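You operate a simulated robot arm through the tools that you are given. There is no shell and no other tool. Be economical: measure what you need, move in short steps, check, and stop when the job is done.

You are at the controls of a simulated two-armed robot. One attempt, no reset.

TASK
Stop the conveyor and lift the blue crate with its bag over to the crate stand's side shelf.
Fine: black stop button first; draw the crate carriage back before you lift; speed knob to 1, tension knob well into the amber band.

It is judged by the outcome, as a careful person would: the job done as asked, and still so three seconds after it is handed in. It fails if anything else is knocked over, pushed out of place, dropped, spilled or broken.

THE ROBOT
Two 7-joint arms with two-finger parallel grippers on one trunk, on a base that drives. Base frame: it is fixed to the floor where the robot stands at the start and does not move with it; the origin is under the middle of the robot, x ahead of it, y to its left, z up. Readings come in mm, rad, newtons and seconds.
The left shoulder is at the start at [70, 133, 1276], the right one opposite. Places, roughly: belt tension knob [-900, -300, 1000]; conveyor belt [-1700, -600, 800]; conveyor emergency stop button [300, -200, 1100]; conveyor speed knob [300, -200, 1200]; conveyor stop button [300, -300, 1200]; crate carriage [-500, -500, 500]; side shelf of the crate stand [100, -900, 500]. Payload 1.57 kg a hand.
The TCP of each hand is the grasp point between the finger pads, 30 mm short of the fingertips. In the tool frame z runs along the fingers and y along their closing line. Largest opening 80 mm; finger width 17, thickness 12; the body of the gripper, 40 by 82 mm, starts 80 mm behind the TCP.
Orientation is told as [roll, pitch, yaw] about the base's x, y, z axes, in that order, counted from this pose: with the fingers straight down and closing along the base's y, the tool's x points along the base's -x, its y along +y and its z along -z.

THE INTERFACE
- The arms move only by the tool nudge_tool. It takes "left_motion", "right_motion" or both (then of equal length, played together; a hand with none holds still); each is a list of rows, each an object (a shift or turn left out is 0, a gripper value left out holds the last) with "linear": the shift along the tool's x, y, z in mm, a list of three; "rotation": the turn, a rotation vector about the tool's x, y, z in rad, a list of three; "hand": the gripper command, from -1 (fully open) to 1 (shut), values between in proportion. In form: [{"linear": [x, y, z], "rotation": [wx, wy, wz], "hand": hand}, ...]. A call has 1 to 20 rows; each row shifts and turns the commanded pose from where the row before left it, along the tool's axes as they then stand. A row lasts 0.2 s, in which the tool goes at most 50 mm and 0.15 rad; a call with a longer step from one row to the next is refused whole, and so is a gripper value outside its range. A pose out of reach is approached as far as the arm can. The call stops where the force on the tool passes 40 N (or 10 N more than at its start, if that is more) or the arm is blocked; 0.2 s more then pass. The fingers move at their own pace (about 153 mm/s each) and stop on an object; they squeeze with about 41 N. The grip force told is the motor's: it shows also when the fingers shut on nothing. Time passes only in rows, and 0.2 s behind the last, so rows that do not move let the fingers close. It gives the time, the measured TCP pose, the force on the tool (base axes), the opening and the grip force at its end, in the units of the frame above (readings bear some noise), with the torque about the TCP (base axes, N m) and any sound that the robot's microphone picked up.
- Cameras (640 x 400 px; columns grow to the right, rows downward): "scene" is now at [89.5, -74.9, 1495]; the picture's right is [-0.89, -0.46, -0.00], its down [-0.30, 0.58, -0.76] and it looks along [0.35, -0.68, -0.65] (base axes); focal length 214 px, centre (320, 200). "left" rides on the left gripper at [72, 7, -122] in its tool frame; the picture's right is [-0.09, 1.00, 0.00], its down [-0.84, -0.08, -0.54] and it looks along [-0.54, -0.05, 0.84] (tool axes); focal length 238 px, centre (320, 200). "right" rides on the right gripper at [72, -7, -122] in its tool frame; the picture's right is [0.09, 1.00, 0.00], its down [-0.84, 0.08, -0.54] and it looks along [-0.54, 0.05, 0.84] (tool axes); focal length 238 px, centre (320, 200).
- get_image(camera): a new picture of that camera. The clock stands still meanwhile.
- raise_lower(by): slides the trunk up (or, below 0, down) by that many mm; the arms and the scene camera ride with it, the base frame stays. It gives what a move gives, with no picture.
- roll_base(legs): drives the robot by 1 to 6 legs, each [ahead, left, turn to the left] in mm, mm and rad, along the robot's own axes; the way and the turn of a leg run together, so that a leg with both is an arc; at most 1500 mm and 3.142 rad a leg. The arms and the cameras ride along, it lands a little off, and it stops where it bumps. It gives what a move gives.
- aim_head(pan, tilt): turns the head with the scene camera to pan (to the left, within 1.501 rad either way) and tilt (down, from -0.506 to 1.204), counted from straight ahead of the robot. It gives what a move gives.
- locate(camera, pixels): for up to 12 pixels [column, row] of the newest picture of that camera ("zoom" is the newest enlarged one), the place [x, y, z] in the base frame of the surface seen there, good to about 2 mm. The clock stands still meanwhile.
- zoom(camera, box): a new picture of the part [left, top, right, bottom] of that camera's present view, enlarged. The clock stands still meanwhile.
- close_job(): hands the job in; it is judged then, once.

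Work in short steps. Measure before you move; look again where a grasp or a placing could have gone wrong, and mend it. You have 80 turns and 62 pictures in all, those below and enlarged ones among them. Open the grippers and draw the arms clear of the work before you hand the job in, unless the task says otherwise; then end with one line.

The tools are called after "Emit:" by a JSON object that holds its "fn" and its "kwargs". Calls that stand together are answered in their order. nudge_tool: Moves the arms, as the interface text tells. Its arguments: {"type":"object","properties":{"left_motion":{"type":"array"},"right_motion":{"type":"array"}},"required":[]} The other tools are called the same way: raise_lower (by) slides the trunk up or down; roll_base (legs) drives the base; aim_head (pan, tilt) turns the head that bears the scene camera; get_image (camera) takes a picture; locate (camera, pixels) gives the place of the surface under pixels of a picture; zoom (camera, box) takes an enlarged picture of a part of a camera's view; close_job () hands the job in.

At the start:

```text
t: 0.0
left_tool_pos: [328.1, -18.6, 1383.0]
left_tool_rot: [-0.002, -0.002, 0.002]
left_wrist_force: [0.0, -0.2, 0.1]
left_torque: [0.0, -0.01, -0.02]
left_gripper_width: 80.2
left_finger_force: 0.1
right_tool_pos: [184.6, -195.5, 1361.1]
right_tool_rot: [0.0, 0.0, 0.0]
right_wrist_force: [0.2, 0.2, 0.0]
right_torque: [0.0, -0.01, 0.03]
right_gripper_width: 80.3
right_finger_force: 0.0
trunk travel left (down, up): [-850.0, 90.0]
robot x, y, heading: [-0.2, 0.7, -0.002]
head pan, tilt: [-1.098, 0.709]
```

scene: 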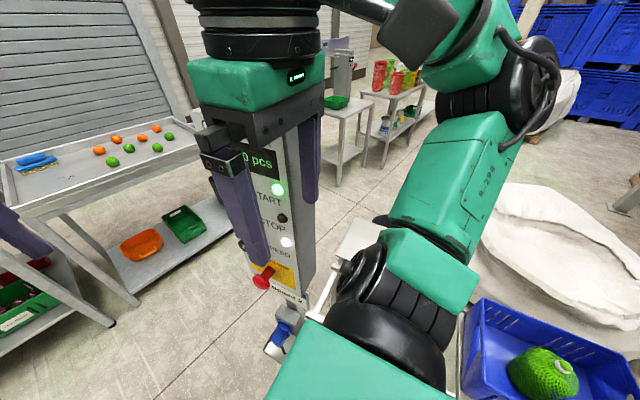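
right: 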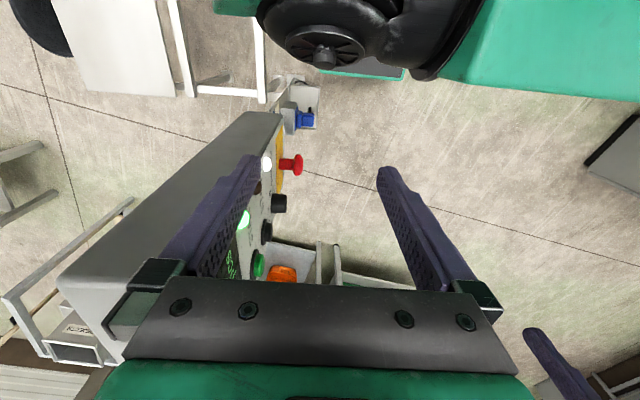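
left: 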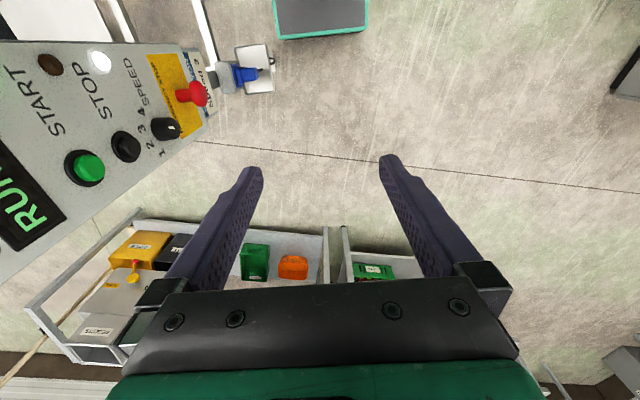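

The left picture shows the panel with the green start, black stop at (127,145), speed knob at (165,128) and red emergency stop at (192,94). I measure these and zoom in to read the knob.

Emit:
{"fn": "zoom", "kwargs": {"camera": "left", "box": [0, 40, 240, 190]}}

Emit:
{"fn": "locate", "kwargs": {"camera": "left", "pixels": [[127, 145], [85, 166], [165, 128], [192, 94], [110, 95], [40, 200], [200, 55], [60, 110], [215, 115], [100, 185], [140, 90]]}}

Emit:
{"fn": "zoom", "kwargs": {"camera": "scene", "box": [220, 130, 360, 360]}}

```text
2.67 times, centred on (120, 115) of left
```

zoom: 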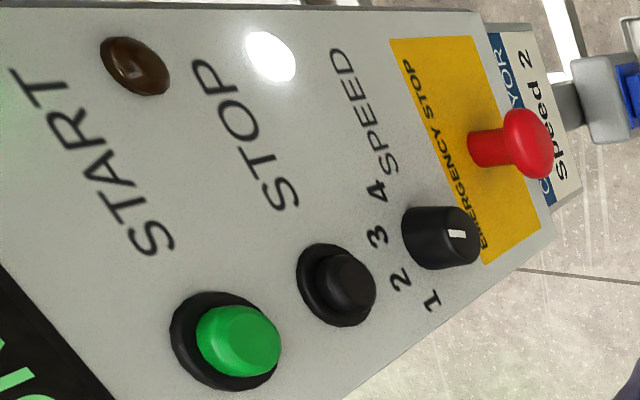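

```text
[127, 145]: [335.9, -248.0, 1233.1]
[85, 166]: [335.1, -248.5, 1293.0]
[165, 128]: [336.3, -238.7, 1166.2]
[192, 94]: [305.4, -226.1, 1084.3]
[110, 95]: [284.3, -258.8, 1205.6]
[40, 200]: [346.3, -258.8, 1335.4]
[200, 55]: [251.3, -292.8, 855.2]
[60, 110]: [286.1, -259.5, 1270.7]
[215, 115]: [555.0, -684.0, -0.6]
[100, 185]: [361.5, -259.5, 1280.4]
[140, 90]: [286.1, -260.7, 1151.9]
```

```text
1.74 times, centred on (290, 245) of scene
```

zoom: 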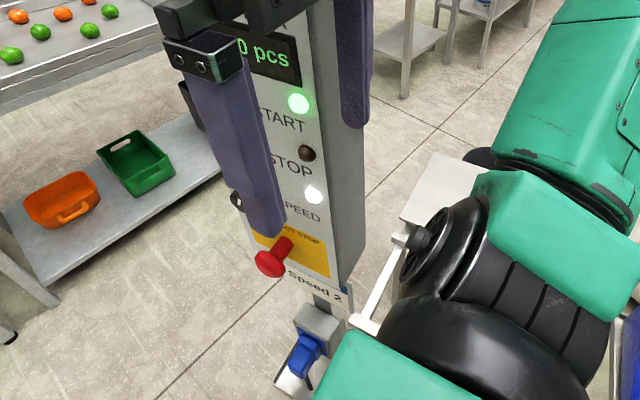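

The panel face is the plane y ≈ -259, with the black stop button at [336, -248, 1233]. I turn the left tool to point along -y with the fingers shut, staying well clear of the panel.

Emit:
{"fn": "nudge_tool", "kwargs": {"left_motion": [{"rotation": [0.1428, 0, 0], "hand": 1}, {"rotation": [0.1428, 0, 0]}, {"rotation": [0.1428, 0, 0]}, {"rotation": [0.1428, 0, 0]}, {"rotation": [0.1428, 0, 0]}, {"rotation": [0.1428, 0, 0]}, {"rotation": [0.1428, 0, 0]}, {"rotation": [0.1428, 0, 0]}, {"rotation": [0.1428, 0, 0]}, {"rotation": [0.1428, 0, 0]}, {"rotation": [0.1428, 0, 0]}, {"linear": [-8, 40, 0]}, {"linear": [0, 40, 0]}, {"linear": [0, 40, 0]}, {"linear": [0, 30, 0]}]}}

```text
t: 3.2
left_tool_pos: [337.6, -20.2, 1232.2]
left_tool_rot: [-1.572, -0.001, 0.002]
left_wrist_force: [-0.3, 0.0, 0.7]
left_torque: [0.01, -0.01, 0.0]
left_gripper_width: 0.0
left_finger_force: 21.1
right_tool_pos: [186.4, -195.9, 1359.7]
right_tool_rot: [0.001, 0.001, -0.001]
right_wrist_force: [-0.3, -0.1, -0.9]
right_torque: [0.01, 0.02, 0.0]
right_gripper_width: 80.0
right_finger_force: 0.0
trunk travel left (down, up): [-850.0, 90.0]
robot x, y, heading: [4.3, -1.3, 0.004]
head pan, tilt: [-1.098, 0.709]
```

The tool now points at the panel. I take a left picture to check alignment with the button.

Emit:
{"fn": "get_image", "kwargs": {"camera": "left"}}

```text
56 pictures are left
```

left: 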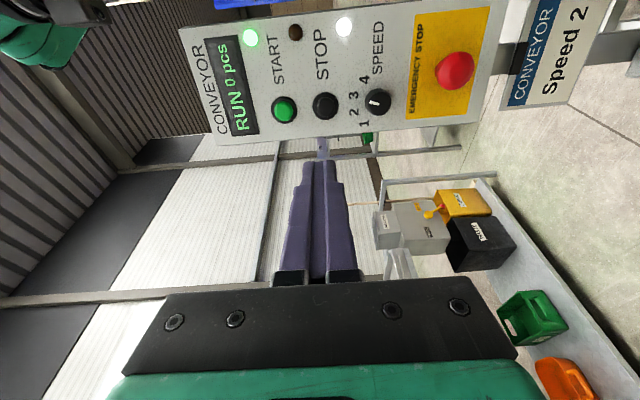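

Clear view: stop button at (325,105), knob at (378,101). I locate them and zoom on the knob pointer.

Emit:
{"fn": "locate", "kwargs": {"camera": "left", "pixels": [[325, 105], [378, 101], [284, 109], [455, 70], [340, 120], [365, 123], [354, 111], [353, 96], [365, 79], [377, 115]]}}

Emit:
{"fn": "zoom", "kwargs": {"camera": "left", "box": [300, 60, 428, 140]}}

```text
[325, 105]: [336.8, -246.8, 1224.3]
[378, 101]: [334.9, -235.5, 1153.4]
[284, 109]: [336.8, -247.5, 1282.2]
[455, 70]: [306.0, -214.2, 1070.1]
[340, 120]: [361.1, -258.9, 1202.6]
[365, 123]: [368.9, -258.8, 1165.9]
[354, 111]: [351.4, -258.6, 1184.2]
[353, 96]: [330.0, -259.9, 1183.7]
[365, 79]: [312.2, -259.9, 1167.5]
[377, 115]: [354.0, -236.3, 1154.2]
```

```text
5.00 times, centred on (364, 100) of left
```

zoom: 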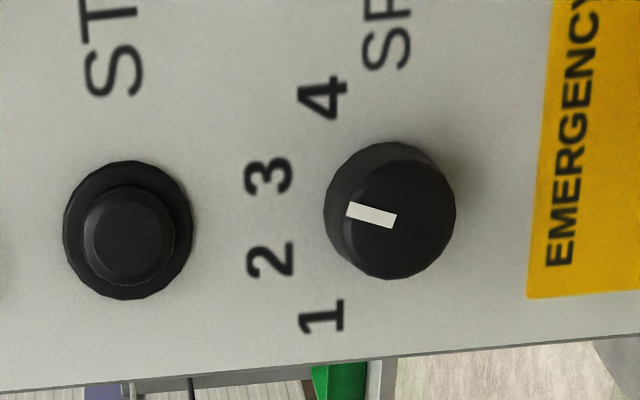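

Both the stop button and knob are centred at x ≈ 340 (stop z 1224, knob z 1155); the pointer now stands at 3. I advance the closed fingers to the stop button and press gently.

Emit:
{"fn": "nudge_tool", "kwargs": {"left_motion": [{"linear": [-3, 8, 30]}, {"linear": [0, 0, 45]}, {"linear": [0, 0, 45]}, {"linear": [0, 0, 45]}, {"linear": [0, 0, 20]}]}}

Emit:
{"fn": "zoom", "kwargs": {"camera": "left", "box": [200, 40, 520, 240]}}

```text
t: 4.4
left_tool_pos: [339.6, -207.3, 1225.2]
left_tool_rot: [-1.57, 0.0, 0.001]
left_wrist_force: [-0.8, 0.2, 0.1]
left_torque: [0.01, 0.02, -0.02]
left_gripper_width: 0.1
left_finger_force: 21.1
right_tool_pos: [186.8, -195.7, 1360.0]
right_tool_rot: [0.001, 0.0, 0.001]
right_wrist_force: [0.0, -0.2, 0.5]
right_torque: [0.02, -0.01, 0.0]
right_gripper_width: 80.2
right_finger_force: 0.1
trunk travel left (down, up): [-850.0, 90.0]
robot x, y, heading: [-1.9, 3.1, 0.002]
head pan, tilt: [-1.098, 0.709]
```

```text
2.00 times, centred on (360, 140) of left
```

zoom: 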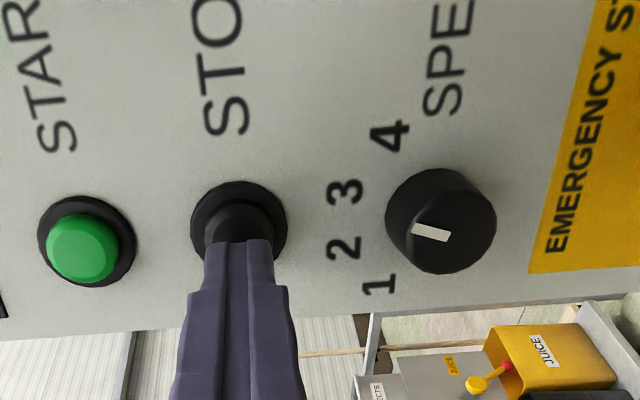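

The fingertips are lined up with the stop button. I press in small steps and draw back.

Emit:
{"fn": "nudge_tool", "kwargs": {"left_motion": [{"linear": [0, 0, 4]}, {"linear": [0, 0, 4]}, {"linear": [0, 0, 3]}, {"linear": [0, 0, 2]}, {"linear": [0, 0, 2]}]}}

Emit:
{"fn": "nudge_tool", "kwargs": {"left_motion": [{"linear": [0, 0, -10]}, {"linear": [0, 0, -40]}, {"linear": [0, 0, -40]}]}}

Emit:
{"fn": "get_image", "kwargs": {"camera": "left"}}

```text
t: 5.6
left_tool_pos: [340.6, -220.9, 1226.1]
left_tool_rot: [-1.572, -0.002, 0.001]
left_wrist_force: [-0.2, 0.6, 0.0]
left_torque: [0.01, 0.01, -0.01]
left_gripper_width: 0.0
left_finger_force: 21.5
right_tool_pos: [184.5, -195.8, 1360.5]
right_tool_rot: [0.0, 0.0, 0.0]
right_wrist_force: [0.5, 0.2, -1.3]
right_torque: [0.0, -0.01, 0.01]
right_gripper_width: 80.0
right_finger_force: 0.0
trunk travel left (down, up): [-850.0, 90.0]
robot x, y, heading: [0.2, -0.2, 0.0]
head pan, tilt: [-1.098, 0.709]
```

```text
t: 6.4
left_tool_pos: [340.1, -126.9, 1224.3]
left_tool_rot: [-1.573, -0.002, 0.002]
left_wrist_force: [-0.2, 0.9, 0.7]
left_torque: [0.01, -0.01, 0.0]
left_gripper_width: 0.0
left_finger_force: 21.7
right_tool_pos: [184.3, -192.7, 1360.6]
right_tool_rot: [-0.002, 0.001, 0.0]
right_wrist_force: [0.0, 0.1, -0.3]
right_torque: [0.02, 0.02, 0.02]
right_gripper_width: 79.6
right_finger_force: 0.2
trunk travel left (down, up): [-850.0, 90.0]
robot x, y, heading: [0.3, 0.8, -0.001]
head pan, tilt: [-1.098, 0.709]
```

```text
53 pictures are left
```

left: 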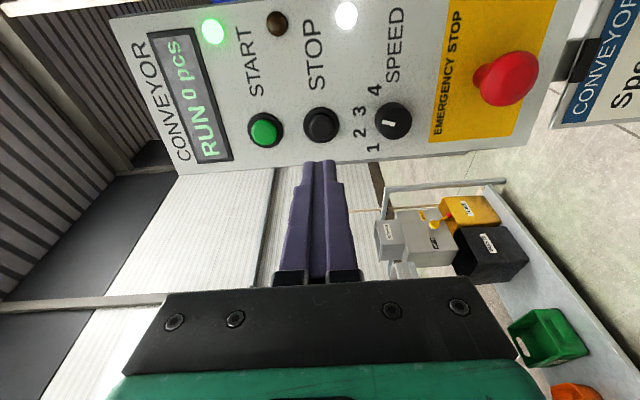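

Still "RUN": no force was felt, so the button was barely touched. I press again, further in, stopping on force.

Emit:
{"fn": "nudge_tool", "kwargs": {"left_motion": [{"linear": [0, 0, 45]}, {"linear": [0, 0, 40]}, {"linear": [0, 0, 6]}, {"linear": [0, 0, 3]}, {"linear": [0, 0, 3]}, {"linear": [0, 0, 2]}, {"linear": [0, 0, 2]}]}}

Emit:
{"fn": "get_image", "kwargs": {"camera": "left"}}

```text
t: 8.0
left_tool_pos: [342.1, -225.2, 1226.4]
left_tool_rot: [-1.574, 0.0, 0.002]
left_wrist_force: [-3.0, 17.5, -6.7]
left_torque: [0.2, 0.04, 0.0]
left_gripper_width: 0.1
left_finger_force: 20.8
right_tool_pos: [185.6, -188.6, 1360.9]
right_tool_rot: [-0.006, 0.0, 0.003]
right_wrist_force: [0.9, 0.2, 0.1]
right_torque: [0.01, -0.03, 0.0]
right_gripper_width: 79.9
right_finger_force: 0.0
trunk travel left (down, up): [-850.0, 90.0]
robot x, y, heading: [-2.1, 0.8, 0.001]
head pan, tilt: [-1.098, 0.709]
heard: click
```

```text
52 pictures are left
```

left: 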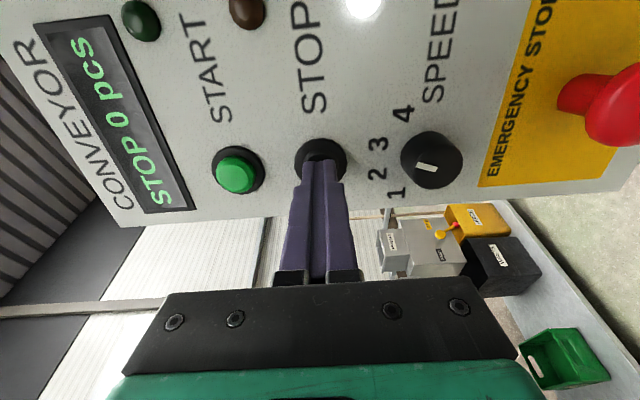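

The panel shows "STOP" and a click was heard. I retract, move down to the knob's height, open the fingers partly and turn the tool +45° to start the knob turn.

Emit:
{"fn": "nudge_tool", "kwargs": {"left_motion": [{"linear": [0, 0, -20]}, {"linear": [0, 0, -40]}, {"linear": [0, 0, -30], "hand": -0.6}, {"linear": [0, 35, 0]}, {"linear": [0, 34, 0]}, {"rotation": [0, 0, 0.131]}, {"rotation": [0, 0, 0.131]}, {"rotation": [0, 0, 0.131]}, {"rotation": [0, 0, 0.131]}, {"rotation": [0, 0, 0.131]}, {"rotation": [0, 0, 0.13]}, {"linear": [0, 0, 30]}]}}

Emit:
{"fn": "get_image", "kwargs": {"camera": "left"}}

```text
t: 10.6
left_tool_pos: [341.1, -172.7, 1156.4]
left_tool_rot: [-1.571, -0.786, 0.001]
left_wrist_force: [0.1, 0.0, 0.4]
left_torque: [0.02, 0.02, 0.0]
left_gripper_width: 64.0
left_finger_force: 0.0
right_tool_pos: [185.1, -198.1, 1360.0]
right_tool_rot: [0.001, -0.001, 0.001]
right_wrist_force: [0.9, -0.9, -0.1]
right_torque: [0.04, 0.03, -0.01]
right_gripper_width: 80.0
right_finger_force: 0.0
trunk travel left (down, up): [-850.0, 90.0]
robot x, y, heading: [1.6, 0.4, -0.002]
head pan, tilt: [-1.098, 0.709]
```

```text
51 pictures are left
```

left: 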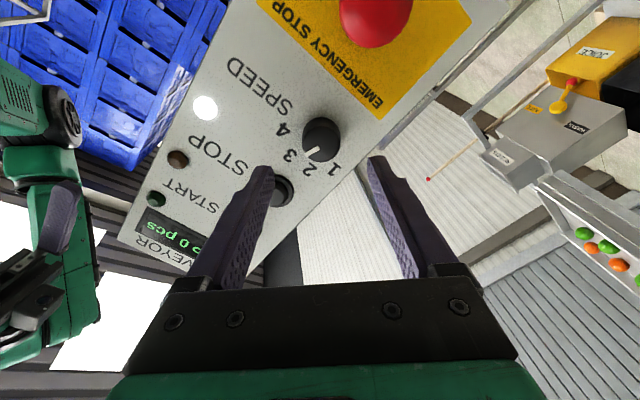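

The knob at (320,138) lies midway between the fingers. I advance 49 mm and close on it.

Emit:
{"fn": "nudge_tool", "kwargs": {"left_motion": [{"linear": [0, 0, 25]}, {"linear": [0, 0, 15]}, {"linear": [0, 0, 9]}, {"hand": 1}, {"hand": 1}, {"hand": 1}]}}

Emit:
{"fn": "get_image", "kwargs": {"camera": "left"}}

```text
t: 12.0
left_tool_pos: [341.6, -221.0, 1154.1]
left_tool_rot: [-1.57, -0.784, 0.0]
left_wrist_force: [1.6, 1.1, -8.1]
left_torque: [0.47, -0.03, 0.52]
left_gripper_width: 32.5
left_finger_force: 40.7
right_tool_pos: [186.9, -195.7, 1359.9]
right_tool_rot: [0.001, 0.002, -0.001]
right_wrist_force: [-0.3, 0.6, -0.4]
right_torque: [-0.03, -0.02, -0.01]
right_gripper_width: 80.0
right_finger_force: 0.0
trunk travel left (down, up): [-850.0, 90.0]
robot x, y, heading: [1.3, -1.9, 0.003]
head pan, tilt: [-1.098, 0.709]
```

```text
50 pictures are left
```

left: 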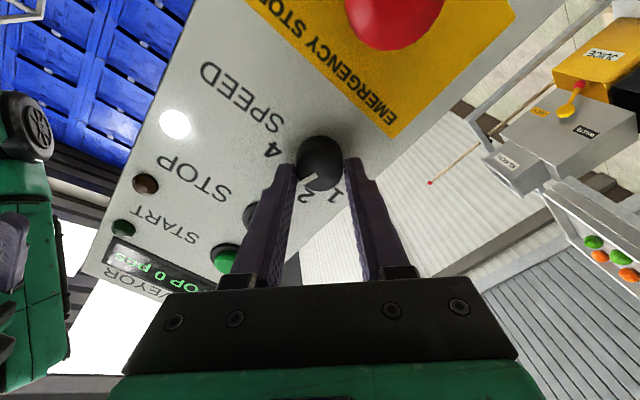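

Knob gripped (32.5 mm). I turn it 90° counter-clockwise from 3 to 1.

Emit:
{"fn": "nudge_tool", "kwargs": {"left_motion": [{"rotation": [0, 0, -0.131]}, {"rotation": [0, 0, -0.131]}, {"rotation": [0, 0, -0.131]}, {"rotation": [0, 0, -0.131]}, {"rotation": [0, 0, -0.131]}, {"rotation": [0, 0, -0.131]}, {"rotation": [0, 0, -0.131]}, {"rotation": [0, 0, -0.131]}, {"rotation": [0, 0, -0.131]}, {"rotation": [0, 0, -0.131]}, {"rotation": [0, 0, -0.131]}, {"rotation": [0, 0, -0.131]}]}}

Emit:
{"fn": "get_image", "kwargs": {"camera": "left"}}

```text
t: 14.3
left_tool_pos: [341.1, -222.0, 1150.2]
left_tool_rot: [-1.554, 0.545, 0.008]
left_wrist_force: [-0.2, -0.2, -4.9]
left_torque: [-0.22, -0.57, 0.76]
left_gripper_width: 32.5
left_finger_force: 41.5
right_tool_pos: [186.4, -196.9, 1361.4]
right_tool_rot: [0.001, 0.001, 0.0]
right_wrist_force: [0.1, -0.4, 0.4]
right_torque: [0.0, 0.0, -0.01]
right_gripper_width: 79.9
right_finger_force: 0.0
trunk travel left (down, up): [-850.0, 90.0]
robot x, y, heading: [1.4, -2.2, -0.002]
head pan, tilt: [-1.098, 0.709]
stopped in row 11 (left hand): the force on the tool passed its limit (the readings are from after the stop); the commanded pose is now the measured one
```

```text
49 pictures are left
```

left: 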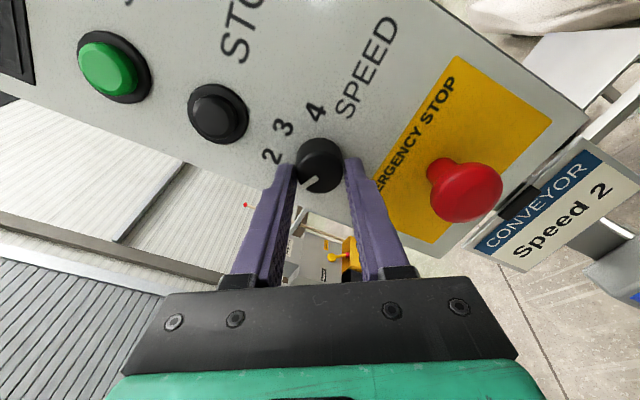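

The tool stopped at 76° on force; the pointer looks close to 1 already. I release and back off to read it.

Emit:
{"fn": "nudge_tool", "kwargs": {"left_motion": [{"hand": -0.6}, {"hand": -0.6}, {"linear": [0, 0, -30]}, {"linear": [0, 0, -40]}]}}

Emit:
{"fn": "zoom", "kwargs": {"camera": "left", "box": [200, 50, 460, 212]}}

```text
t: 15.3
left_tool_pos: [340.9, -147.4, 1151.3]
left_tool_rot: [-1.56, 0.546, 0.004]
left_wrist_force: [0.0, -0.3, 0.4]
left_torque: [-0.02, -0.01, -0.03]
left_gripper_width: 63.9
left_finger_force: 0.0
right_tool_pos: [184.8, -192.9, 1361.0]
right_tool_rot: [-0.002, 0.0, 0.002]
right_wrist_force: [0.5, 0.3, 0.0]
right_torque: [-0.04, 0.03, -0.03]
right_gripper_width: 80.2
right_finger_force: 0.1
trunk travel left (down, up): [-850.0, 90.0]
robot x, y, heading: [-1.4, 0.5, -0.002]
head pan, tilt: [-1.098, 0.709]
```

```text
2.46 times, centred on (330, 131) of left
```

zoom: 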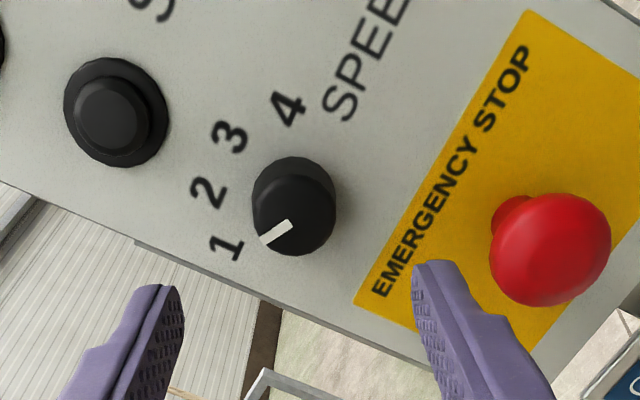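

Pointer appears at 1; I check the angle in 3D.

Emit:
{"fn": "locate", "kwargs": {"camera": "zoom", "pixels": [[265, 239], [290, 224], [225, 247], [206, 191], [230, 136], [288, 107], [278, 231], [318, 242], [275, 205]]}}

```text
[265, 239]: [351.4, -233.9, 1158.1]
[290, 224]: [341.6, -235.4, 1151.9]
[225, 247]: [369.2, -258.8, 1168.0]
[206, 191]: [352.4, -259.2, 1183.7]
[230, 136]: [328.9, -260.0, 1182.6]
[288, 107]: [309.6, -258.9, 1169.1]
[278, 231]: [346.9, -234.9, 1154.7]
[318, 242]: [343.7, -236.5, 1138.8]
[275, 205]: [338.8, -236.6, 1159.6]
```

The coarse reading is ambiguous (58–70°, target 67.5°). I zoom tightly for a finer measurement.

Emit:
{"fn": "zoom", "kwargs": {"camera": "left", "box": [276, 84, 356, 134]}}

Emit:
{"fn": "zoom", "kwargs": {"camera": "left", "box": [292, 112, 340, 156]}}

```text
8.00 times, centred on (316, 109) of left
```

zoom: 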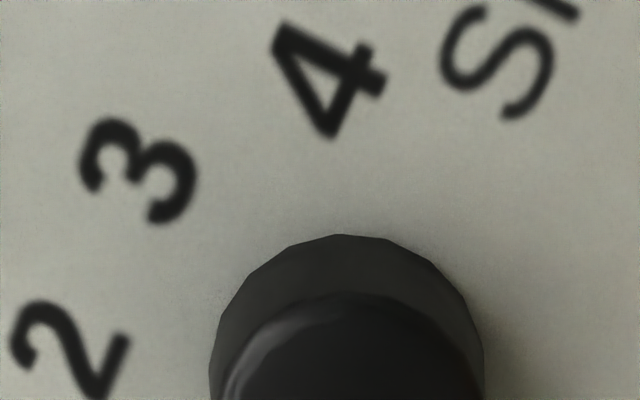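

```text
9.09 times, centred on (316, 134) of left
```

zoom: 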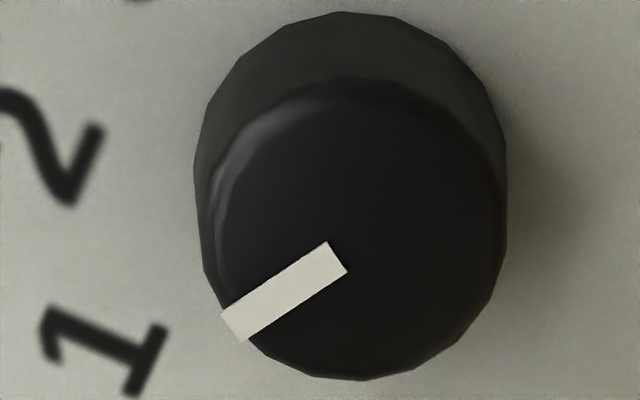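

I locate the pointer ends and cap edges in this tight zoom.

Emit:
{"fn": "locate", "kwargs": {"camera": "zoom", "pixels": [[335, 257], [236, 324], [224, 230], [492, 240], [358, 95], [360, 370], [358, 235], [300, 280], [265, 305]]}}

```text
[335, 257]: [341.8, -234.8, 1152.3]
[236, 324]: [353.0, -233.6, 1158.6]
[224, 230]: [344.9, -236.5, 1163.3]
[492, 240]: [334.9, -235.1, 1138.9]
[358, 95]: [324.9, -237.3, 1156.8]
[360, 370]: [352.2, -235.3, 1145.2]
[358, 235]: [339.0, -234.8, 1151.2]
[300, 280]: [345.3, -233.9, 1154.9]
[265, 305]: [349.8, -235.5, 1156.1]
```

Cap centre ≈ (339, 1151), so numerals lie at ±20°/±60° and the pointer at 61° is on 1; the stop at 76–80° was the end stop. Now I draw the left hand back and point the head to the right to survey.

Emit:
{"fn": "nudge_tool", "kwargs": {"left_motion": [{"linear": [0, 0, -45]}, {"linear": [0, 0, -45]}, {"linear": [0, 0, -40]}, {"rotation": [0, 0, 0.14]}, {"rotation": [0, 0, 0.14]}, {"rotation": [0, 0, 0.14]}, {"rotation": [0, 0, 0.126]}, {"linear": [0, -50, 0]}, {"linear": [0, -50, 0]}, {"linear": [0, -50, 0]}]}}

Emit:
{"fn": "aim_head", "kwargs": {"pan": -1.5, "tilt": 0.6}}

Emit:
{"fn": "get_image", "kwargs": {"camera": "scene"}}

```text
t: 17.5
left_tool_pos: [340.5, -23.8, 1304.8]
left_tool_rot: [-1.558, 0.002, -0.003]
left_wrist_force: [0.1, 0.0, -0.4]
left_torque: [0.0, 0.02, -0.01]
left_gripper_width: 64.1
left_finger_force: 0.1
right_tool_pos: [185.9, -195.5, 1359.7]
right_tool_rot: [-0.001, 0.0, -0.001]
right_wrist_force: [0.8, 0.2, -0.6]
right_torque: [0.0, 0.01, -0.02]
right_gripper_width: 80.1
right_finger_force: 0.1
trunk travel left (down, up): [-850.0, 90.0]
robot x, y, heading: [1.1, -0.9, 0.008]
head pan, tilt: [-1.098, 0.709]
```

```text
t: 18.4
left_tool_pos: [340.5, -23.1, 1302.9]
left_tool_rot: [-1.558, 0.001, -0.002]
left_wrist_force: [-0.4, -0.1, -0.1]
left_torque: [0.0, 0.01, -0.03]
left_gripper_width: 64.0
left_finger_force: 0.0
right_tool_pos: [185.8, -195.3, 1359.8]
right_tool_rot: [0.001, -0.001, 0.0]
right_wrist_force: [-0.3, -0.9, 0.2]
right_torque: [-0.01, 0.03, 0.01]
right_gripper_width: 80.0
right_finger_force: 0.0
trunk travel left (down, up): [-850.0, 90.0]
robot x, y, heading: [0.3, 0.6, -0.005]
head pan, tilt: [-1.499, 0.6]
```

```text
45 pictures are left
```

scene: 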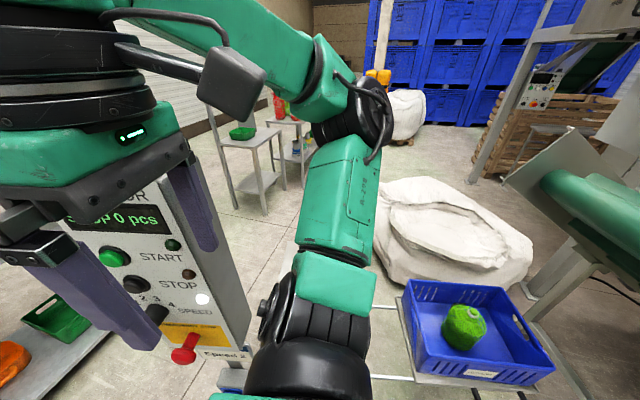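

I locate the crate, stand, white big-bag and panel corners before choosing a driving path.

Emit:
{"fn": "locate", "kwargs": {"camera": "scene", "pixels": [[405, 282], [522, 288], [556, 368], [419, 362], [463, 330], [481, 374], [390, 320], [460, 250], [560, 285], [575, 215], [470, 395], [180, 130]]}}

Emit:
{"fn": "nudge_tool", "kwargs": {"left_motion": [{"rotation": [-0.1425, 0, 0]}, {"rotation": [-0.1425, 0, 0]}, {"rotation": [-0.1425, 0, 0]}, {"rotation": [-0.1425, 0, 0]}, {"rotation": [-0.1425, 0, 0]}, {"rotation": [-0.1425, 0, 0]}, {"rotation": [-0.1425, 0, 0]}, {"rotation": [-0.1425, 0, 0]}, {"rotation": [-0.1425, 0, 0]}, {"rotation": [-0.1425, 0, 0]}, {"rotation": [-0.135, 0, 0]}, {"linear": [40, 30, -40]}, {"linear": [40, 30, -40]}]}}

Emit:
{"fn": "aim_head", "kwargs": {"pan": 1.4, "tilt": 0.6}}

Emit:
{"fn": "get_image", "kwargs": {"camera": "scene"}}

```text
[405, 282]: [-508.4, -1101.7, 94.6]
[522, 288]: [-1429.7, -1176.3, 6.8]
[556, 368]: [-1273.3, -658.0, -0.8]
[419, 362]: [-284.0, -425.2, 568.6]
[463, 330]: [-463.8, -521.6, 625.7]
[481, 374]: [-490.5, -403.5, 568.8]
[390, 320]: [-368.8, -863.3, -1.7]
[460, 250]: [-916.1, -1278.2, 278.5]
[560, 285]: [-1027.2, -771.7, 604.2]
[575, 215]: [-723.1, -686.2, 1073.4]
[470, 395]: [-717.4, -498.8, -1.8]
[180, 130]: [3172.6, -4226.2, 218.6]
```

```text
refused: row 12 steps farther than a row can; nothing moved
```

```text
t: 20.9
left_tool_pos: [340.3, -21.9, 1303.9]
left_tool_rot: [-1.557, 0.004, -0.001]
left_wrist_force: [-0.6, -0.3, 0.6]
left_torque: [0.0, 0.01, 0.0]
left_gripper_width: 63.6
left_finger_force: 0.2
right_tool_pos: [185.6, -195.8, 1358.5]
right_tool_rot: [-0.001, 0.001, 0.0]
right_wrist_force: [-0.3, 0.2, -1.0]
right_torque: [-0.03, 0.01, -0.01]
right_gripper_width: 79.9
right_finger_force: 0.1
trunk travel left (down, up): [-850.0, 90.0]
robot x, y, heading: [0.6, 1.8, -0.002]
head pan, tilt: [1.4, 0.6]
```

```text
44 pictures are left
```

scene: 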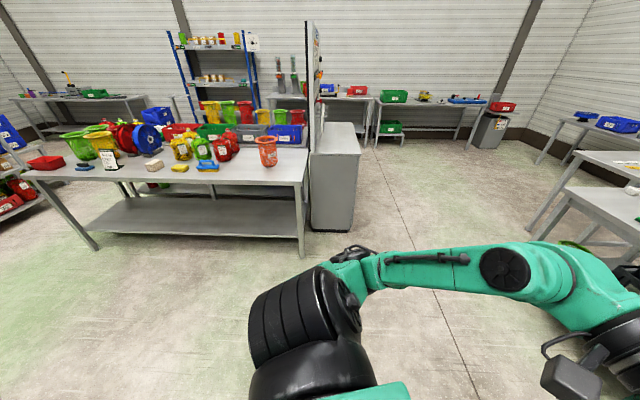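

Left is clear of obstacles near by. I fix the retraction move and measure the table's nearest points.

Emit:
{"fn": "nudge_tool", "kwargs": {"left_motion": [{"rotation": [-0.1425, 0, 0]}, {"rotation": [-0.1425, 0, 0]}, {"rotation": [-0.1425, 0, 0]}, {"rotation": [-0.1425, 0, 0]}, {"rotation": [-0.1425, 0, 0]}, {"rotation": [-0.1425, 0, 0]}, {"rotation": [-0.1425, 0, 0]}, {"rotation": [-0.1425, 0, 0]}, {"rotation": [-0.1425, 0, 0]}, {"rotation": [-0.1425, 0, 0]}, {"rotation": [-0.135, 0, 0]}, {"linear": [30, 20, -25]}, {"linear": [30, 20, -25]}, {"linear": [20, 20, -25]}]}}

Emit:
{"fn": "locate", "kwargs": {"camera": "scene", "pixels": [[303, 258], [95, 248], [300, 180], [30, 172], [350, 230], [535, 230], [180, 390]]}}

```text
t: 23.9
left_tool_pos: [261.4, 39.8, 1378.5]
left_tool_rot: [0.004, 0.003, 0.002]
left_wrist_force: [29.3, 1.1, -16.9]
left_torque: [-0.2, 2.44, -0.13]
left_gripper_width: 64.1
left_finger_force: 0.1
right_tool_pos: [182.4, -196.0, 1360.3]
right_tool_rot: [0.0, -0.002, -0.001]
right_wrist_force: [0.2, 0.2, 0.5]
right_torque: [-0.03, -0.03, 0.02]
right_gripper_width: 80.3
right_finger_force: 0.1
trunk travel left (down, up): [-850.0, 90.0]
robot x, y, heading: [-0.3, 2.3, 0.002]
head pan, tilt: [1.4, 0.6]
```

```text
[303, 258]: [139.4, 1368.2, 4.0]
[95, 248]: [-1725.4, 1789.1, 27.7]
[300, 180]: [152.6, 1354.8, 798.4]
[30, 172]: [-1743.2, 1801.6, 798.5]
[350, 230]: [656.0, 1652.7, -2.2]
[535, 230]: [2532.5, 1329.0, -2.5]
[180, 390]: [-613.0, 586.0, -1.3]
```

The left wrist feels 29 N in x — likely touching the robot's own body. I ease it forward 40 mm.

Emit:
{"fn": "nudge_tool", "kwargs": {"left_motion": [{"linear": [-20, 0, 0]}, {"linear": [-20, 0, 10]}, {"linear": [0, 0, 0]}]}}

```text
t: 24.7
left_tool_pos: [301.2, 38.6, 1370.3]
left_tool_rot: [-0.004, -0.001, -0.002]
left_wrist_force: [-0.3, 0.7, -0.7]
left_torque: [0.01, -0.01, -0.01]
left_gripper_width: 63.8
left_finger_force: 0.0
right_tool_pos: [184.6, -195.8, 1360.4]
right_tool_rot: [0.0, 0.0, 0.001]
right_wrist_force: [0.3, 0.1, 0.9]
right_torque: [-0.02, 0.01, 0.0]
right_gripper_width: 80.2
right_finger_force: 0.1
trunk travel left (down, up): [-850.0, 90.0]
robot x, y, heading: [0.5, -2.8, 0.0]
head pan, tilt: [1.4, 0.6]
```

Force is gone. I drive left 350, turn right to face -y, and shift along to x ≈ -650, then look.

Emit:
{"fn": "roll_base", "kwargs": {"legs": [[0, 350, 0], [0, 0, -1.571], [0, -600, 0]]}}

Emit:
{"fn": "aim_head", "kwargs": {"pan": 0, "tilt": 0.6}}

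Emit:
{"fn": "get_image", "kwargs": {"camera": "scene"}}

```text
t: 33.7
left_tool_pos: [-552.8, 40.0, 1369.7]
left_tool_rot: [0.001, 0.002, -1.559]
left_wrist_force: [-0.3, 0.5, 0.4]
left_torque: [-0.01, 0.02, 0.0]
left_gripper_width: 64.0
left_finger_force: 0.0
right_tool_pos: [-788.4, 154.0, 1360.3]
right_tool_rot: [-0.001, -0.001, -1.558]
right_wrist_force: [-1.0, -0.4, -0.7]
right_torque: [0.02, 0.01, -0.03]
right_gripper_width: 80.1
right_finger_force: 0.1
trunk travel left (down, up): [-850.0, 90.0]
robot x, y, heading: [-596.1, 339.4, -1.56]
head pan, tilt: [1.4, 0.6]
```

```text
t: 35.2
left_tool_pos: [-555.4, 40.8, 1369.7]
left_tool_rot: [-0.002, 0.0, -1.56]
left_wrist_force: [-0.4, 0.3, 0.1]
left_torque: [-0.04, 0.04, 0.01]
left_gripper_width: 64.1
left_finger_force: 0.1
right_tool_pos: [-789.8, 153.8, 1360.1]
right_tool_rot: [0.0, 0.0, -1.56]
right_wrist_force: [-0.6, -0.6, 0.1]
right_torque: [-0.01, -0.01, 0.01]
right_gripper_width: 79.8
right_finger_force: 0.0
trunk travel left (down, up): [-850.0, 90.0]
robot x, y, heading: [-594.3, 338.5, -1.561]
head pan, tilt: [0.0, 0.6]
```

```text
43 pictures are left
```

scene: 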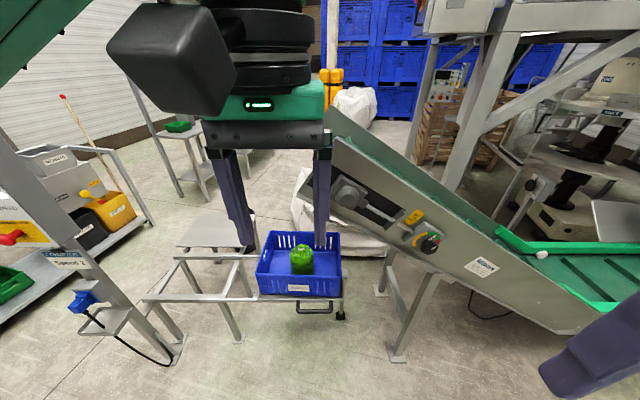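

I can now see the stand with handle under the crate (315,308), the side shelf (215,235) and the tension knob (428,242). I zoom on both.

Emit:
{"fn": "zoom", "kwargs": {"camera": "scene", "box": [130, 200, 370, 350]}}

Emit:
{"fn": "locate", "kwargs": {"camera": "zoom", "pixels": [[340, 110], [565, 110], [565, 248], [345, 240], [455, 165], [450, 232], [495, 297], [130, 120], [290, 110], [30, 250], [180, 175], [110, 40]]}}

Emit:
{"fn": "zoom", "kwargs": {"camera": "scene", "box": [390, 200, 486, 280]}}

Emit:
{"fn": "locate", "kwargs": {"camera": "scene", "pixels": [[428, 242], [413, 217], [400, 225], [432, 256], [436, 232], [422, 243], [480, 266], [345, 195], [383, 215]]}}

```text
2.67 times, centred on (250, 275) of scene
```

zoom: 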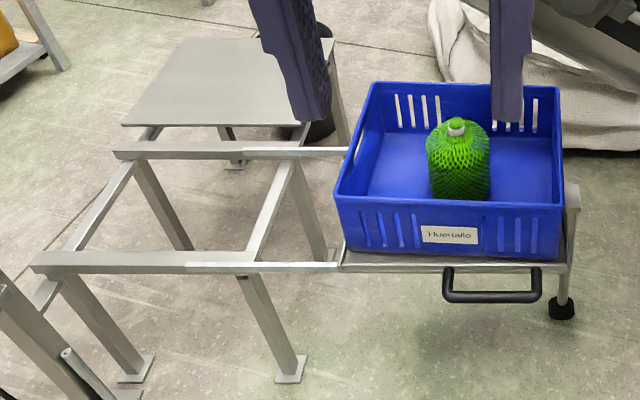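

```text
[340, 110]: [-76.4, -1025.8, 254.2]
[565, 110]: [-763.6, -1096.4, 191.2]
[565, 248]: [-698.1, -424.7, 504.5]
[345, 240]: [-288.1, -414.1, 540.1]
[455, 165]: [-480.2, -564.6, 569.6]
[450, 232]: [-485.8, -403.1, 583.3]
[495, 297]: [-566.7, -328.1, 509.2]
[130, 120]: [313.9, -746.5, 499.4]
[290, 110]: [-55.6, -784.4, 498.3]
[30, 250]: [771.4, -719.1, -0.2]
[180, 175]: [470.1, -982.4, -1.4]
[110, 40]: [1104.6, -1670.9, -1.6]
```

```text
5.00 times, centred on (438, 240) of scene
```

zoom: 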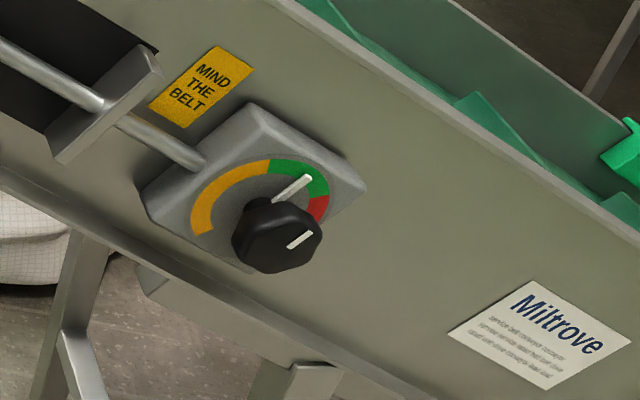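

```text
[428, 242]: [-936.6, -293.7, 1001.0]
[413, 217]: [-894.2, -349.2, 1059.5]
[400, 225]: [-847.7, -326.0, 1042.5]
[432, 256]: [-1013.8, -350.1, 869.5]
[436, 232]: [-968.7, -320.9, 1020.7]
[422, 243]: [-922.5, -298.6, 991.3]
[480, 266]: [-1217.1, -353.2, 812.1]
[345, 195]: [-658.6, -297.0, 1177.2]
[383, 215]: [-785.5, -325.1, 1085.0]
```

The carriage handle is at about [-567,-328,509]; rails run along +x; the side shelf lies at x -55..314, y ≈ -750.., z 499. The tension pointer is in green and amber lies counter-clockwise. I drive nearer to the tension knob, lower the trunk, and turn the right tool forward.

Emit:
{"fn": "roll_base", "kwargs": {"legs": [[0, -200, 0], [120, 0, 0]]}}

Emit:
{"fn": "raise_lower", "kwargs": {"by": -200}}

Emit:
{"fn": "nudge_tool", "kwargs": {"right_motion": [{"rotation": [0, -0.1428, 0]}, {"rotation": [0, -0.1428, 0]}, {"rotation": [0, -0.1428, 0]}, {"rotation": [0, -0.1428, 0]}, {"rotation": [0, -0.1428, 0]}, {"rotation": [0, -0.1428, 0]}, {"rotation": [0, -0.1428, 0]}, {"rotation": [0, -0.1428, 0]}, {"rotation": [0, -0.1428, 0]}, {"rotation": [0, -0.1428, 0]}, {"rotation": [0, -0.1428, 0]}]}}

Emit:
{"fn": "get_image", "kwargs": {"camera": "right"}}

```text
t: 37.7
left_tool_pos: [-753.3, -77.4, 1370.9]
left_tool_rot: [0.002, -0.004, -1.559]
left_wrist_force: [-0.3, -0.5, -0.8]
left_torque: [-0.02, -0.01, 0.02]
left_gripper_width: 63.8
left_finger_force: 0.0
right_tool_pos: [-989.9, 35.6, 1360.9]
right_tool_rot: [-0.001, -0.004, -1.558]
right_wrist_force: [-0.7, -0.7, 0.5]
right_torque: [-0.02, 0.0, -0.01]
right_gripper_width: 80.0
right_finger_force: 0.0
trunk travel left (down, up): [-850.0, 90.0]
robot x, y, heading: [-795.1, 217.5, -1.561]
head pan, tilt: [0.0, 0.6]
```

```text
t: 39.8
left_tool_pos: [-752.3, -80.5, 1170.5]
left_tool_rot: [0.001, 0.0, -1.561]
left_wrist_force: [-0.8, -0.2, 1.0]
left_torque: [-0.02, -0.01, -0.03]
left_gripper_width: 64.0
left_finger_force: 0.1
right_tool_pos: [-988.3, 31.8, 1160.9]
right_tool_rot: [-0.002, 0.0, -1.56]
right_wrist_force: [0.8, -0.5, 0.0]
right_torque: [-0.01, 0.0, 0.01]
right_gripper_width: 79.9
right_finger_force: 0.0
trunk travel left (down, up): [-650.0, 290.0]
robot x, y, heading: [-795.4, 217.2, -1.562]
head pan, tilt: [0.0, 0.6]
```

```text
t: 42.2
left_tool_pos: [-752.5, -82.0, 1170.1]
left_tool_rot: [0.001, 0.0, -1.56]
left_wrist_force: [0.7, 0.2, -0.8]
left_torque: [0.01, 0.03, -0.02]
left_gripper_width: 63.8
left_finger_force: 0.1
right_tool_pos: [-968.9, 40.8, 1188.5]
right_tool_rot: [-0.221, -1.406, -1.377]
right_wrist_force: [-0.6, 0.2, 0.0]
right_torque: [0.01, -0.01, -0.01]
right_gripper_width: 80.1
right_finger_force: 0.1
right hand out of reach, approached as far as the arm can: row 9, 10, 11
trunk travel left (down, up): [-650.0, 290.0]
robot x, y, heading: [-793.3, 220.2, -1.556]
head pan, tilt: [0.0, 0.6]
```

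```text
40 pictures are left
```

right: 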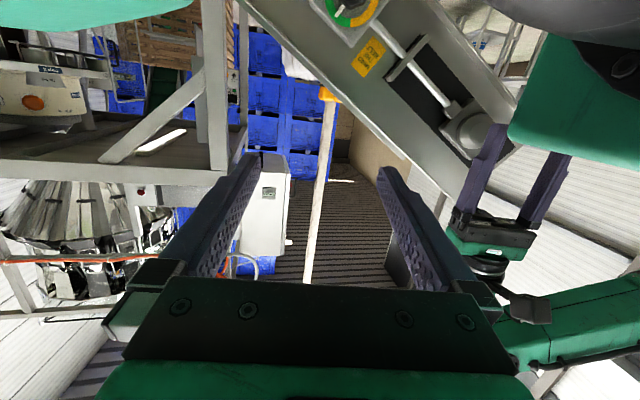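

The wrist was cramped; going forward will ease it. I move the right hand forward, down and left toward a spot ~90 mm in front of the knob.

Emit:
{"fn": "nudge_tool", "kwargs": {"right_motion": [{"linear": [0, 0, 45]}, {"linear": [0, 0, 45]}, {"linear": [0, 0, 45]}, {"linear": [40, 13, 0]}, {"linear": [40, 13, 0]}, {"linear": [40, 13, 0]}, {"linear": [40, 13, 0]}, {"linear": [0, 0, 0]}]}}

Emit:
{"fn": "get_image", "kwargs": {"camera": "right"}}

```text
t: 43.4
left_tool_pos: [-750.0, -81.3, 1169.6]
left_tool_rot: [-0.001, 0.001, -1.561]
left_wrist_force: [-0.4, 0.0, 0.0]
left_torque: [0.03, 0.04, 0.0]
left_gripper_width: 63.9
left_finger_force: 0.1
right_tool_pos: [-908.6, -64.1, 1194.9]
right_tool_rot: [-0.269, -1.427, -1.336]
right_wrist_force: [3.7, -10.5, -4.8]
right_torque: [-1.18, -0.22, -0.51]
right_gripper_width: 80.3
right_finger_force: 0.0
right hand out of reach, approached as far as the arm can: row 1, 2, 3, 4, 5
trunk travel left (down, up): [-650.0, 290.0]
robot x, y, heading: [-797.8, 220.4, -1.557]
head pan, tilt: [0.0, 0.6]
stopped in row 5 (right hand): the force on the tool passed its limit (the readings are from after the stop); the commanded pose is now the measured one
```

```text
39 pictures are left
```

right: 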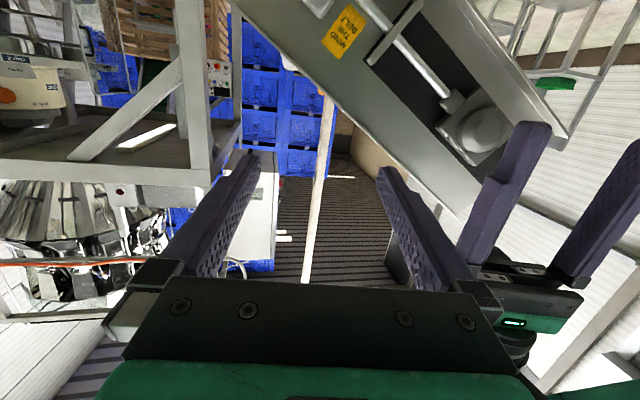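

The right hand touched the left gripper. I shift the left hand 150 mm to the robot's left, then bring the right hand forward/down and level it.

Emit:
{"fn": "nudge_tool", "kwargs": {"left_motion": [{"linear": [0, 40, 0]}, {"linear": [0, 50, 0]}, {"linear": [0, 50, 0]}, {"linear": [0, 50, 0]}]}}

Emit:
{"fn": "nudge_tool", "kwargs": {"right_motion": [{"linear": [35, -7, 10]}, {"linear": [35, -7, 10]}, {"linear": [35, -7, 10]}, {"linear": [35, -7, 10]}, {"linear": [35, 0, 10]}, {"linear": [25, 0, 20], "rotation": [0, -0.07, 0]}, {"linear": [0, 0, 20], "rotation": [0, -0.07, 0]}, {"linear": [0, 0, 0]}]}}

Emit:
{"fn": "get_image", "kwargs": {"camera": "right"}}

```text
t: 44.4
left_tool_pos: [-566.1, -85.8, 1164.2]
left_tool_rot: [-0.003, 0.0, -1.561]
left_wrist_force: [0.0, -0.1, -0.5]
left_torque: [0.01, 0.04, 0.0]
left_gripper_width: 64.0
left_finger_force: 0.0
left hand out of reach, approached as far as the arm can: row 4
right_tool_pos: [-910.2, -65.2, 1192.8]
right_tool_rot: [-0.245, -1.42, -1.362]
right_wrist_force: [-1.0, -7.5, -3.5]
right_torque: [-0.9, 0.1, 0.36]
right_gripper_width: 80.1
right_finger_force: 0.1
trunk travel left (down, up): [-650.0, 290.0]
robot x, y, heading: [-797.3, 220.4, -1.556]
head pan, tilt: [0.0, 0.6]
```

```text
t: 46.2
left_tool_pos: [-568.4, -85.5, 1163.0]
left_tool_rot: [0.001, -0.001, -1.56]
left_wrist_force: [0.1, 0.7, -0.4]
left_torque: [-0.03, -0.01, -0.01]
left_gripper_width: 64.0
left_finger_force: 0.1
right_tool_pos: [-861.6, -147.1, 1160.4]
right_tool_rot: [-2.788, -1.563, 1.167]
right_wrist_force: [0.4, 0.7, -0.5]
right_torque: [0.03, 0.01, 0.02]
right_gripper_width: 79.9
right_finger_force: 0.1
right hand out of reach, approached as far as the arm can: row 1, 2, 3, 4, 5, 6, 7
trunk travel left (down, up): [-650.0, 290.0]
robot x, y, heading: [-794.4, 217.8, -1.559]
head pan, tilt: [0.0, 0.6]
```

```text
38 pictures are left
```

right: 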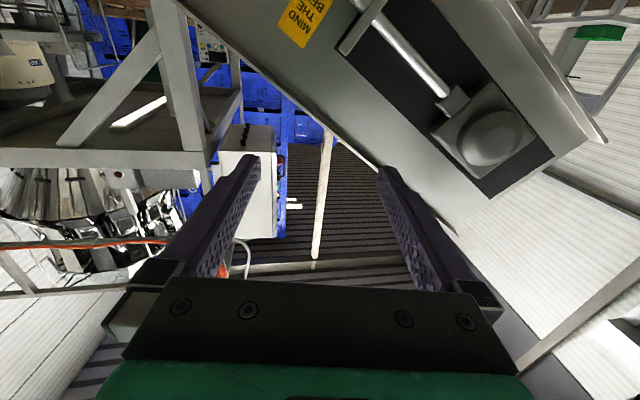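

This arm posture prefers to be higher relative to the shoulder and nearer the midline. Rather than moving the arm, I lower the trunk 160 mm and shift the base right 75 mm to bring the hand in front of the knob.

Emit:
{"fn": "raise_lower", "kwargs": {"by": -160}}

Emit:
{"fn": "roll_base", "kwargs": {"legs": [[0, -75, 0]]}}

Emit:
{"fn": "get_image", "kwargs": {"camera": "right"}}

```text
t: 48.0
left_tool_pos: [-569.0, -85.4, 1004.2]
left_tool_rot: [-0.001, 0.0, -1.561]
left_wrist_force: [0.4, 0.8, 0.0]
left_torque: [0.0, -0.04, 0.02]
left_gripper_width: 63.8
left_finger_force: 0.1
right_tool_pos: [-860.2, -147.5, 1000.5]
right_tool_rot: [-2.411, -1.557, 0.788]
right_wrist_force: [0.1, -0.4, 1.0]
right_torque: [0.01, 0.03, 0.01]
right_gripper_width: 80.2
right_finger_force: 0.1
trunk travel left (down, up): [-490.0, 450.0]
robot x, y, heading: [-793.4, 220.5, -1.561]
head pan, tilt: [0.0, 0.6]
```

```text
t: 49.0
left_tool_pos: [-643.9, -86.4, 1003.7]
left_tool_rot: [-0.001, 0.0, -1.562]
left_wrist_force: [-0.3, -0.1, 0.3]
left_torque: [0.01, -0.03, -0.01]
left_gripper_width: 64.1
left_finger_force: 0.1
right_tool_pos: [-935.8, -148.7, 1000.3]
right_tool_rot: [-2.344, -1.556, 0.724]
right_wrist_force: [-0.3, 0.4, -1.9]
right_torque: [-0.05, 0.01, -0.02]
right_gripper_width: 79.9
right_finger_force: 0.0
trunk travel left (down, up): [-490.0, 450.0]
robot x, y, heading: [-873.3, 219.6, -1.557]
head pan, tilt: [0.0, 0.6]
```

```text
37 pictures are left
```

right: 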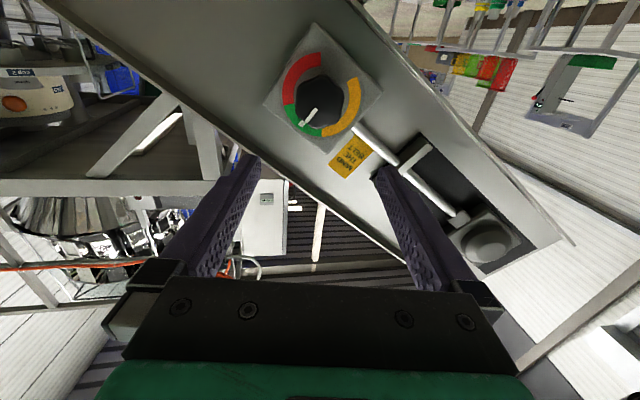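

Excellent view, knob at (320,98). I zoom on the dial and locate its features.

Emit:
{"fn": "zoom", "kwargs": {"camera": "right", "box": [256, 30, 392, 166]}}

Emit:
{"fn": "locate", "kwargs": {"camera": "right", "pixels": [[320, 98], [318, 108], [308, 120], [303, 58], [287, 92], [293, 122], [323, 131], [349, 117], [355, 82], [330, 80]]}}

```text
2.94 times, centred on (324, 98) of right
```

zoom: 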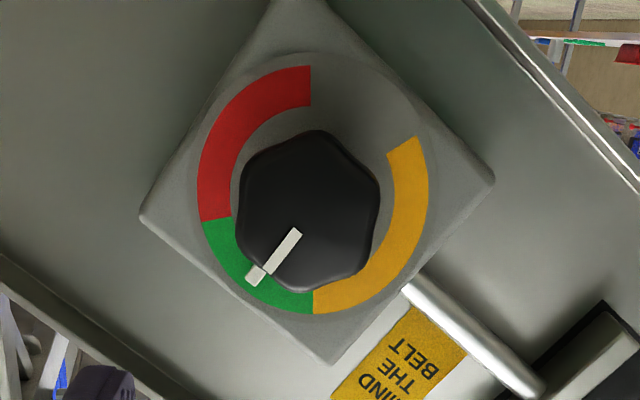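

```text
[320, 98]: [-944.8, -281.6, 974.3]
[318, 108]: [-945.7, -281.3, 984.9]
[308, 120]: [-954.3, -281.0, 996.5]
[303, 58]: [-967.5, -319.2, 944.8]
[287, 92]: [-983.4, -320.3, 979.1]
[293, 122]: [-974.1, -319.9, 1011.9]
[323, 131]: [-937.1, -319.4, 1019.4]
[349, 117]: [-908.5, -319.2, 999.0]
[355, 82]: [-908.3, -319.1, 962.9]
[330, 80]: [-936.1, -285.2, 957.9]
```

Dial centre ≈ [-944, -320, 979]; the knob face is at y ≈ -281 and about 48 mm wide. The pointer is at ~38° in green; mid amber is ~95° counter-clockwise. I align, pre-roll the tool +0.8 rad and approach part way.

Emit:
{"fn": "nudge_tool", "kwargs": {"right_motion": [{"linear": [10, -5, 0], "rotation": [-0.05, 0, 0], "hand": -1}, {"linear": [11, -3, 0]}, {"rotation": [0, 0, 0.135]}, {"rotation": [0, 0, 0.135]}, {"rotation": [0, 0, 0.135]}, {"rotation": [0, 0, 0.135]}, {"rotation": [0, 0, 0.135]}, {"rotation": [0, 0, 0.135]}, {"linear": [0, 0, 40]}, {"linear": [0, 0, 30]}, {}]}}

Emit:
{"fn": "get_image", "kwargs": {"camera": "right"}}

```text
t: 51.4
left_tool_pos: [-643.0, -86.1, 1005.1]
left_tool_rot: [0.0, 0.0, -1.561]
left_wrist_force: [-0.3, -0.5, -0.3]
left_torque: [0.01, 0.01, -0.02]
left_gripper_width: 64.1
left_finger_force: 0.1
right_tool_pos: [-938.9, -219.5, 1003.3]
right_tool_rot: [1.585, -0.774, 3.133]
right_wrist_force: [-1.1, 0.1, 0.7]
right_torque: [0.03, -0.01, -0.01]
right_gripper_width: 80.0
right_finger_force: 0.1
right hand out of reach, approached as far as the arm can: row 1, 2, 3
trunk travel left (down, up): [-490.0, 450.0]
robot x, y, heading: [-872.7, 215.7, -1.557]
head pan, tilt: [0.0, 0.6]
```

```text
35 pictures are left
```

right: 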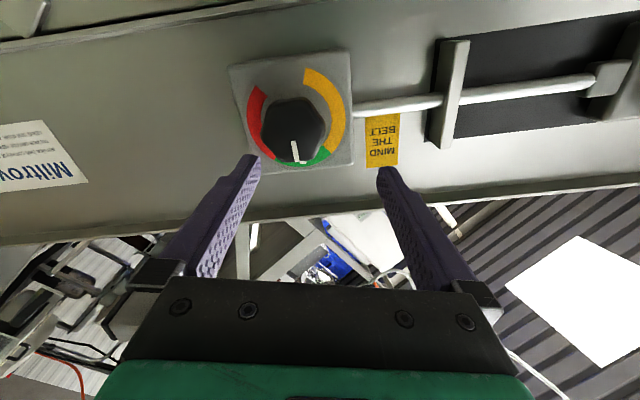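

Now fully reachable. I correct laterally (Δx -5, Δz -24) and go forward 30, then check alignment.

Emit:
{"fn": "nudge_tool", "kwargs": {"right_motion": [{"linear": [14, -21, 0]}, {"linear": [0, 0, 25]}, {}]}}

Emit:
{"fn": "get_image", "kwargs": {"camera": "right"}}

```text
t: 52.2
left_tool_pos: [-642.4, -85.4, 1003.3]
left_tool_rot: [-0.001, 0.0, -1.559]
left_wrist_force: [-0.6, 0.0, -0.9]
left_torque: [-0.01, -0.03, -0.03]
left_gripper_width: 64.0
left_finger_force: 0.0
right_tool_pos: [-944.2, -244.1, 978.3]
right_tool_rot: [1.584, -0.773, 3.132]
right_wrist_force: [-0.2, -0.1, -0.9]
right_torque: [0.01, 0.03, 0.0]
right_gripper_width: 79.9
right_finger_force: 0.0
trunk travel left (down, up): [-490.0, 450.0]
robot x, y, heading: [-870.7, 217.6, -1.556]
head pan, tilt: [0.0, 0.6]
```

```text
34 pictures are left
```

right: 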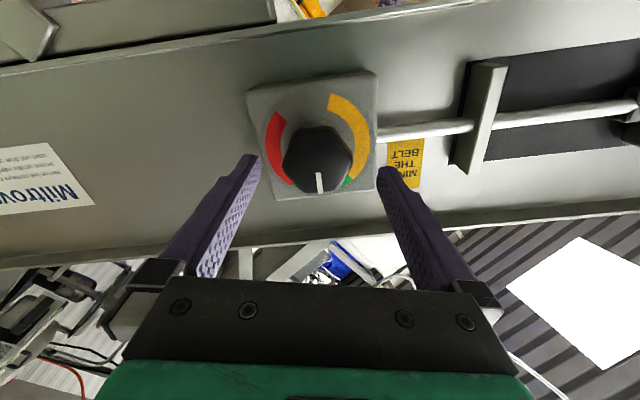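

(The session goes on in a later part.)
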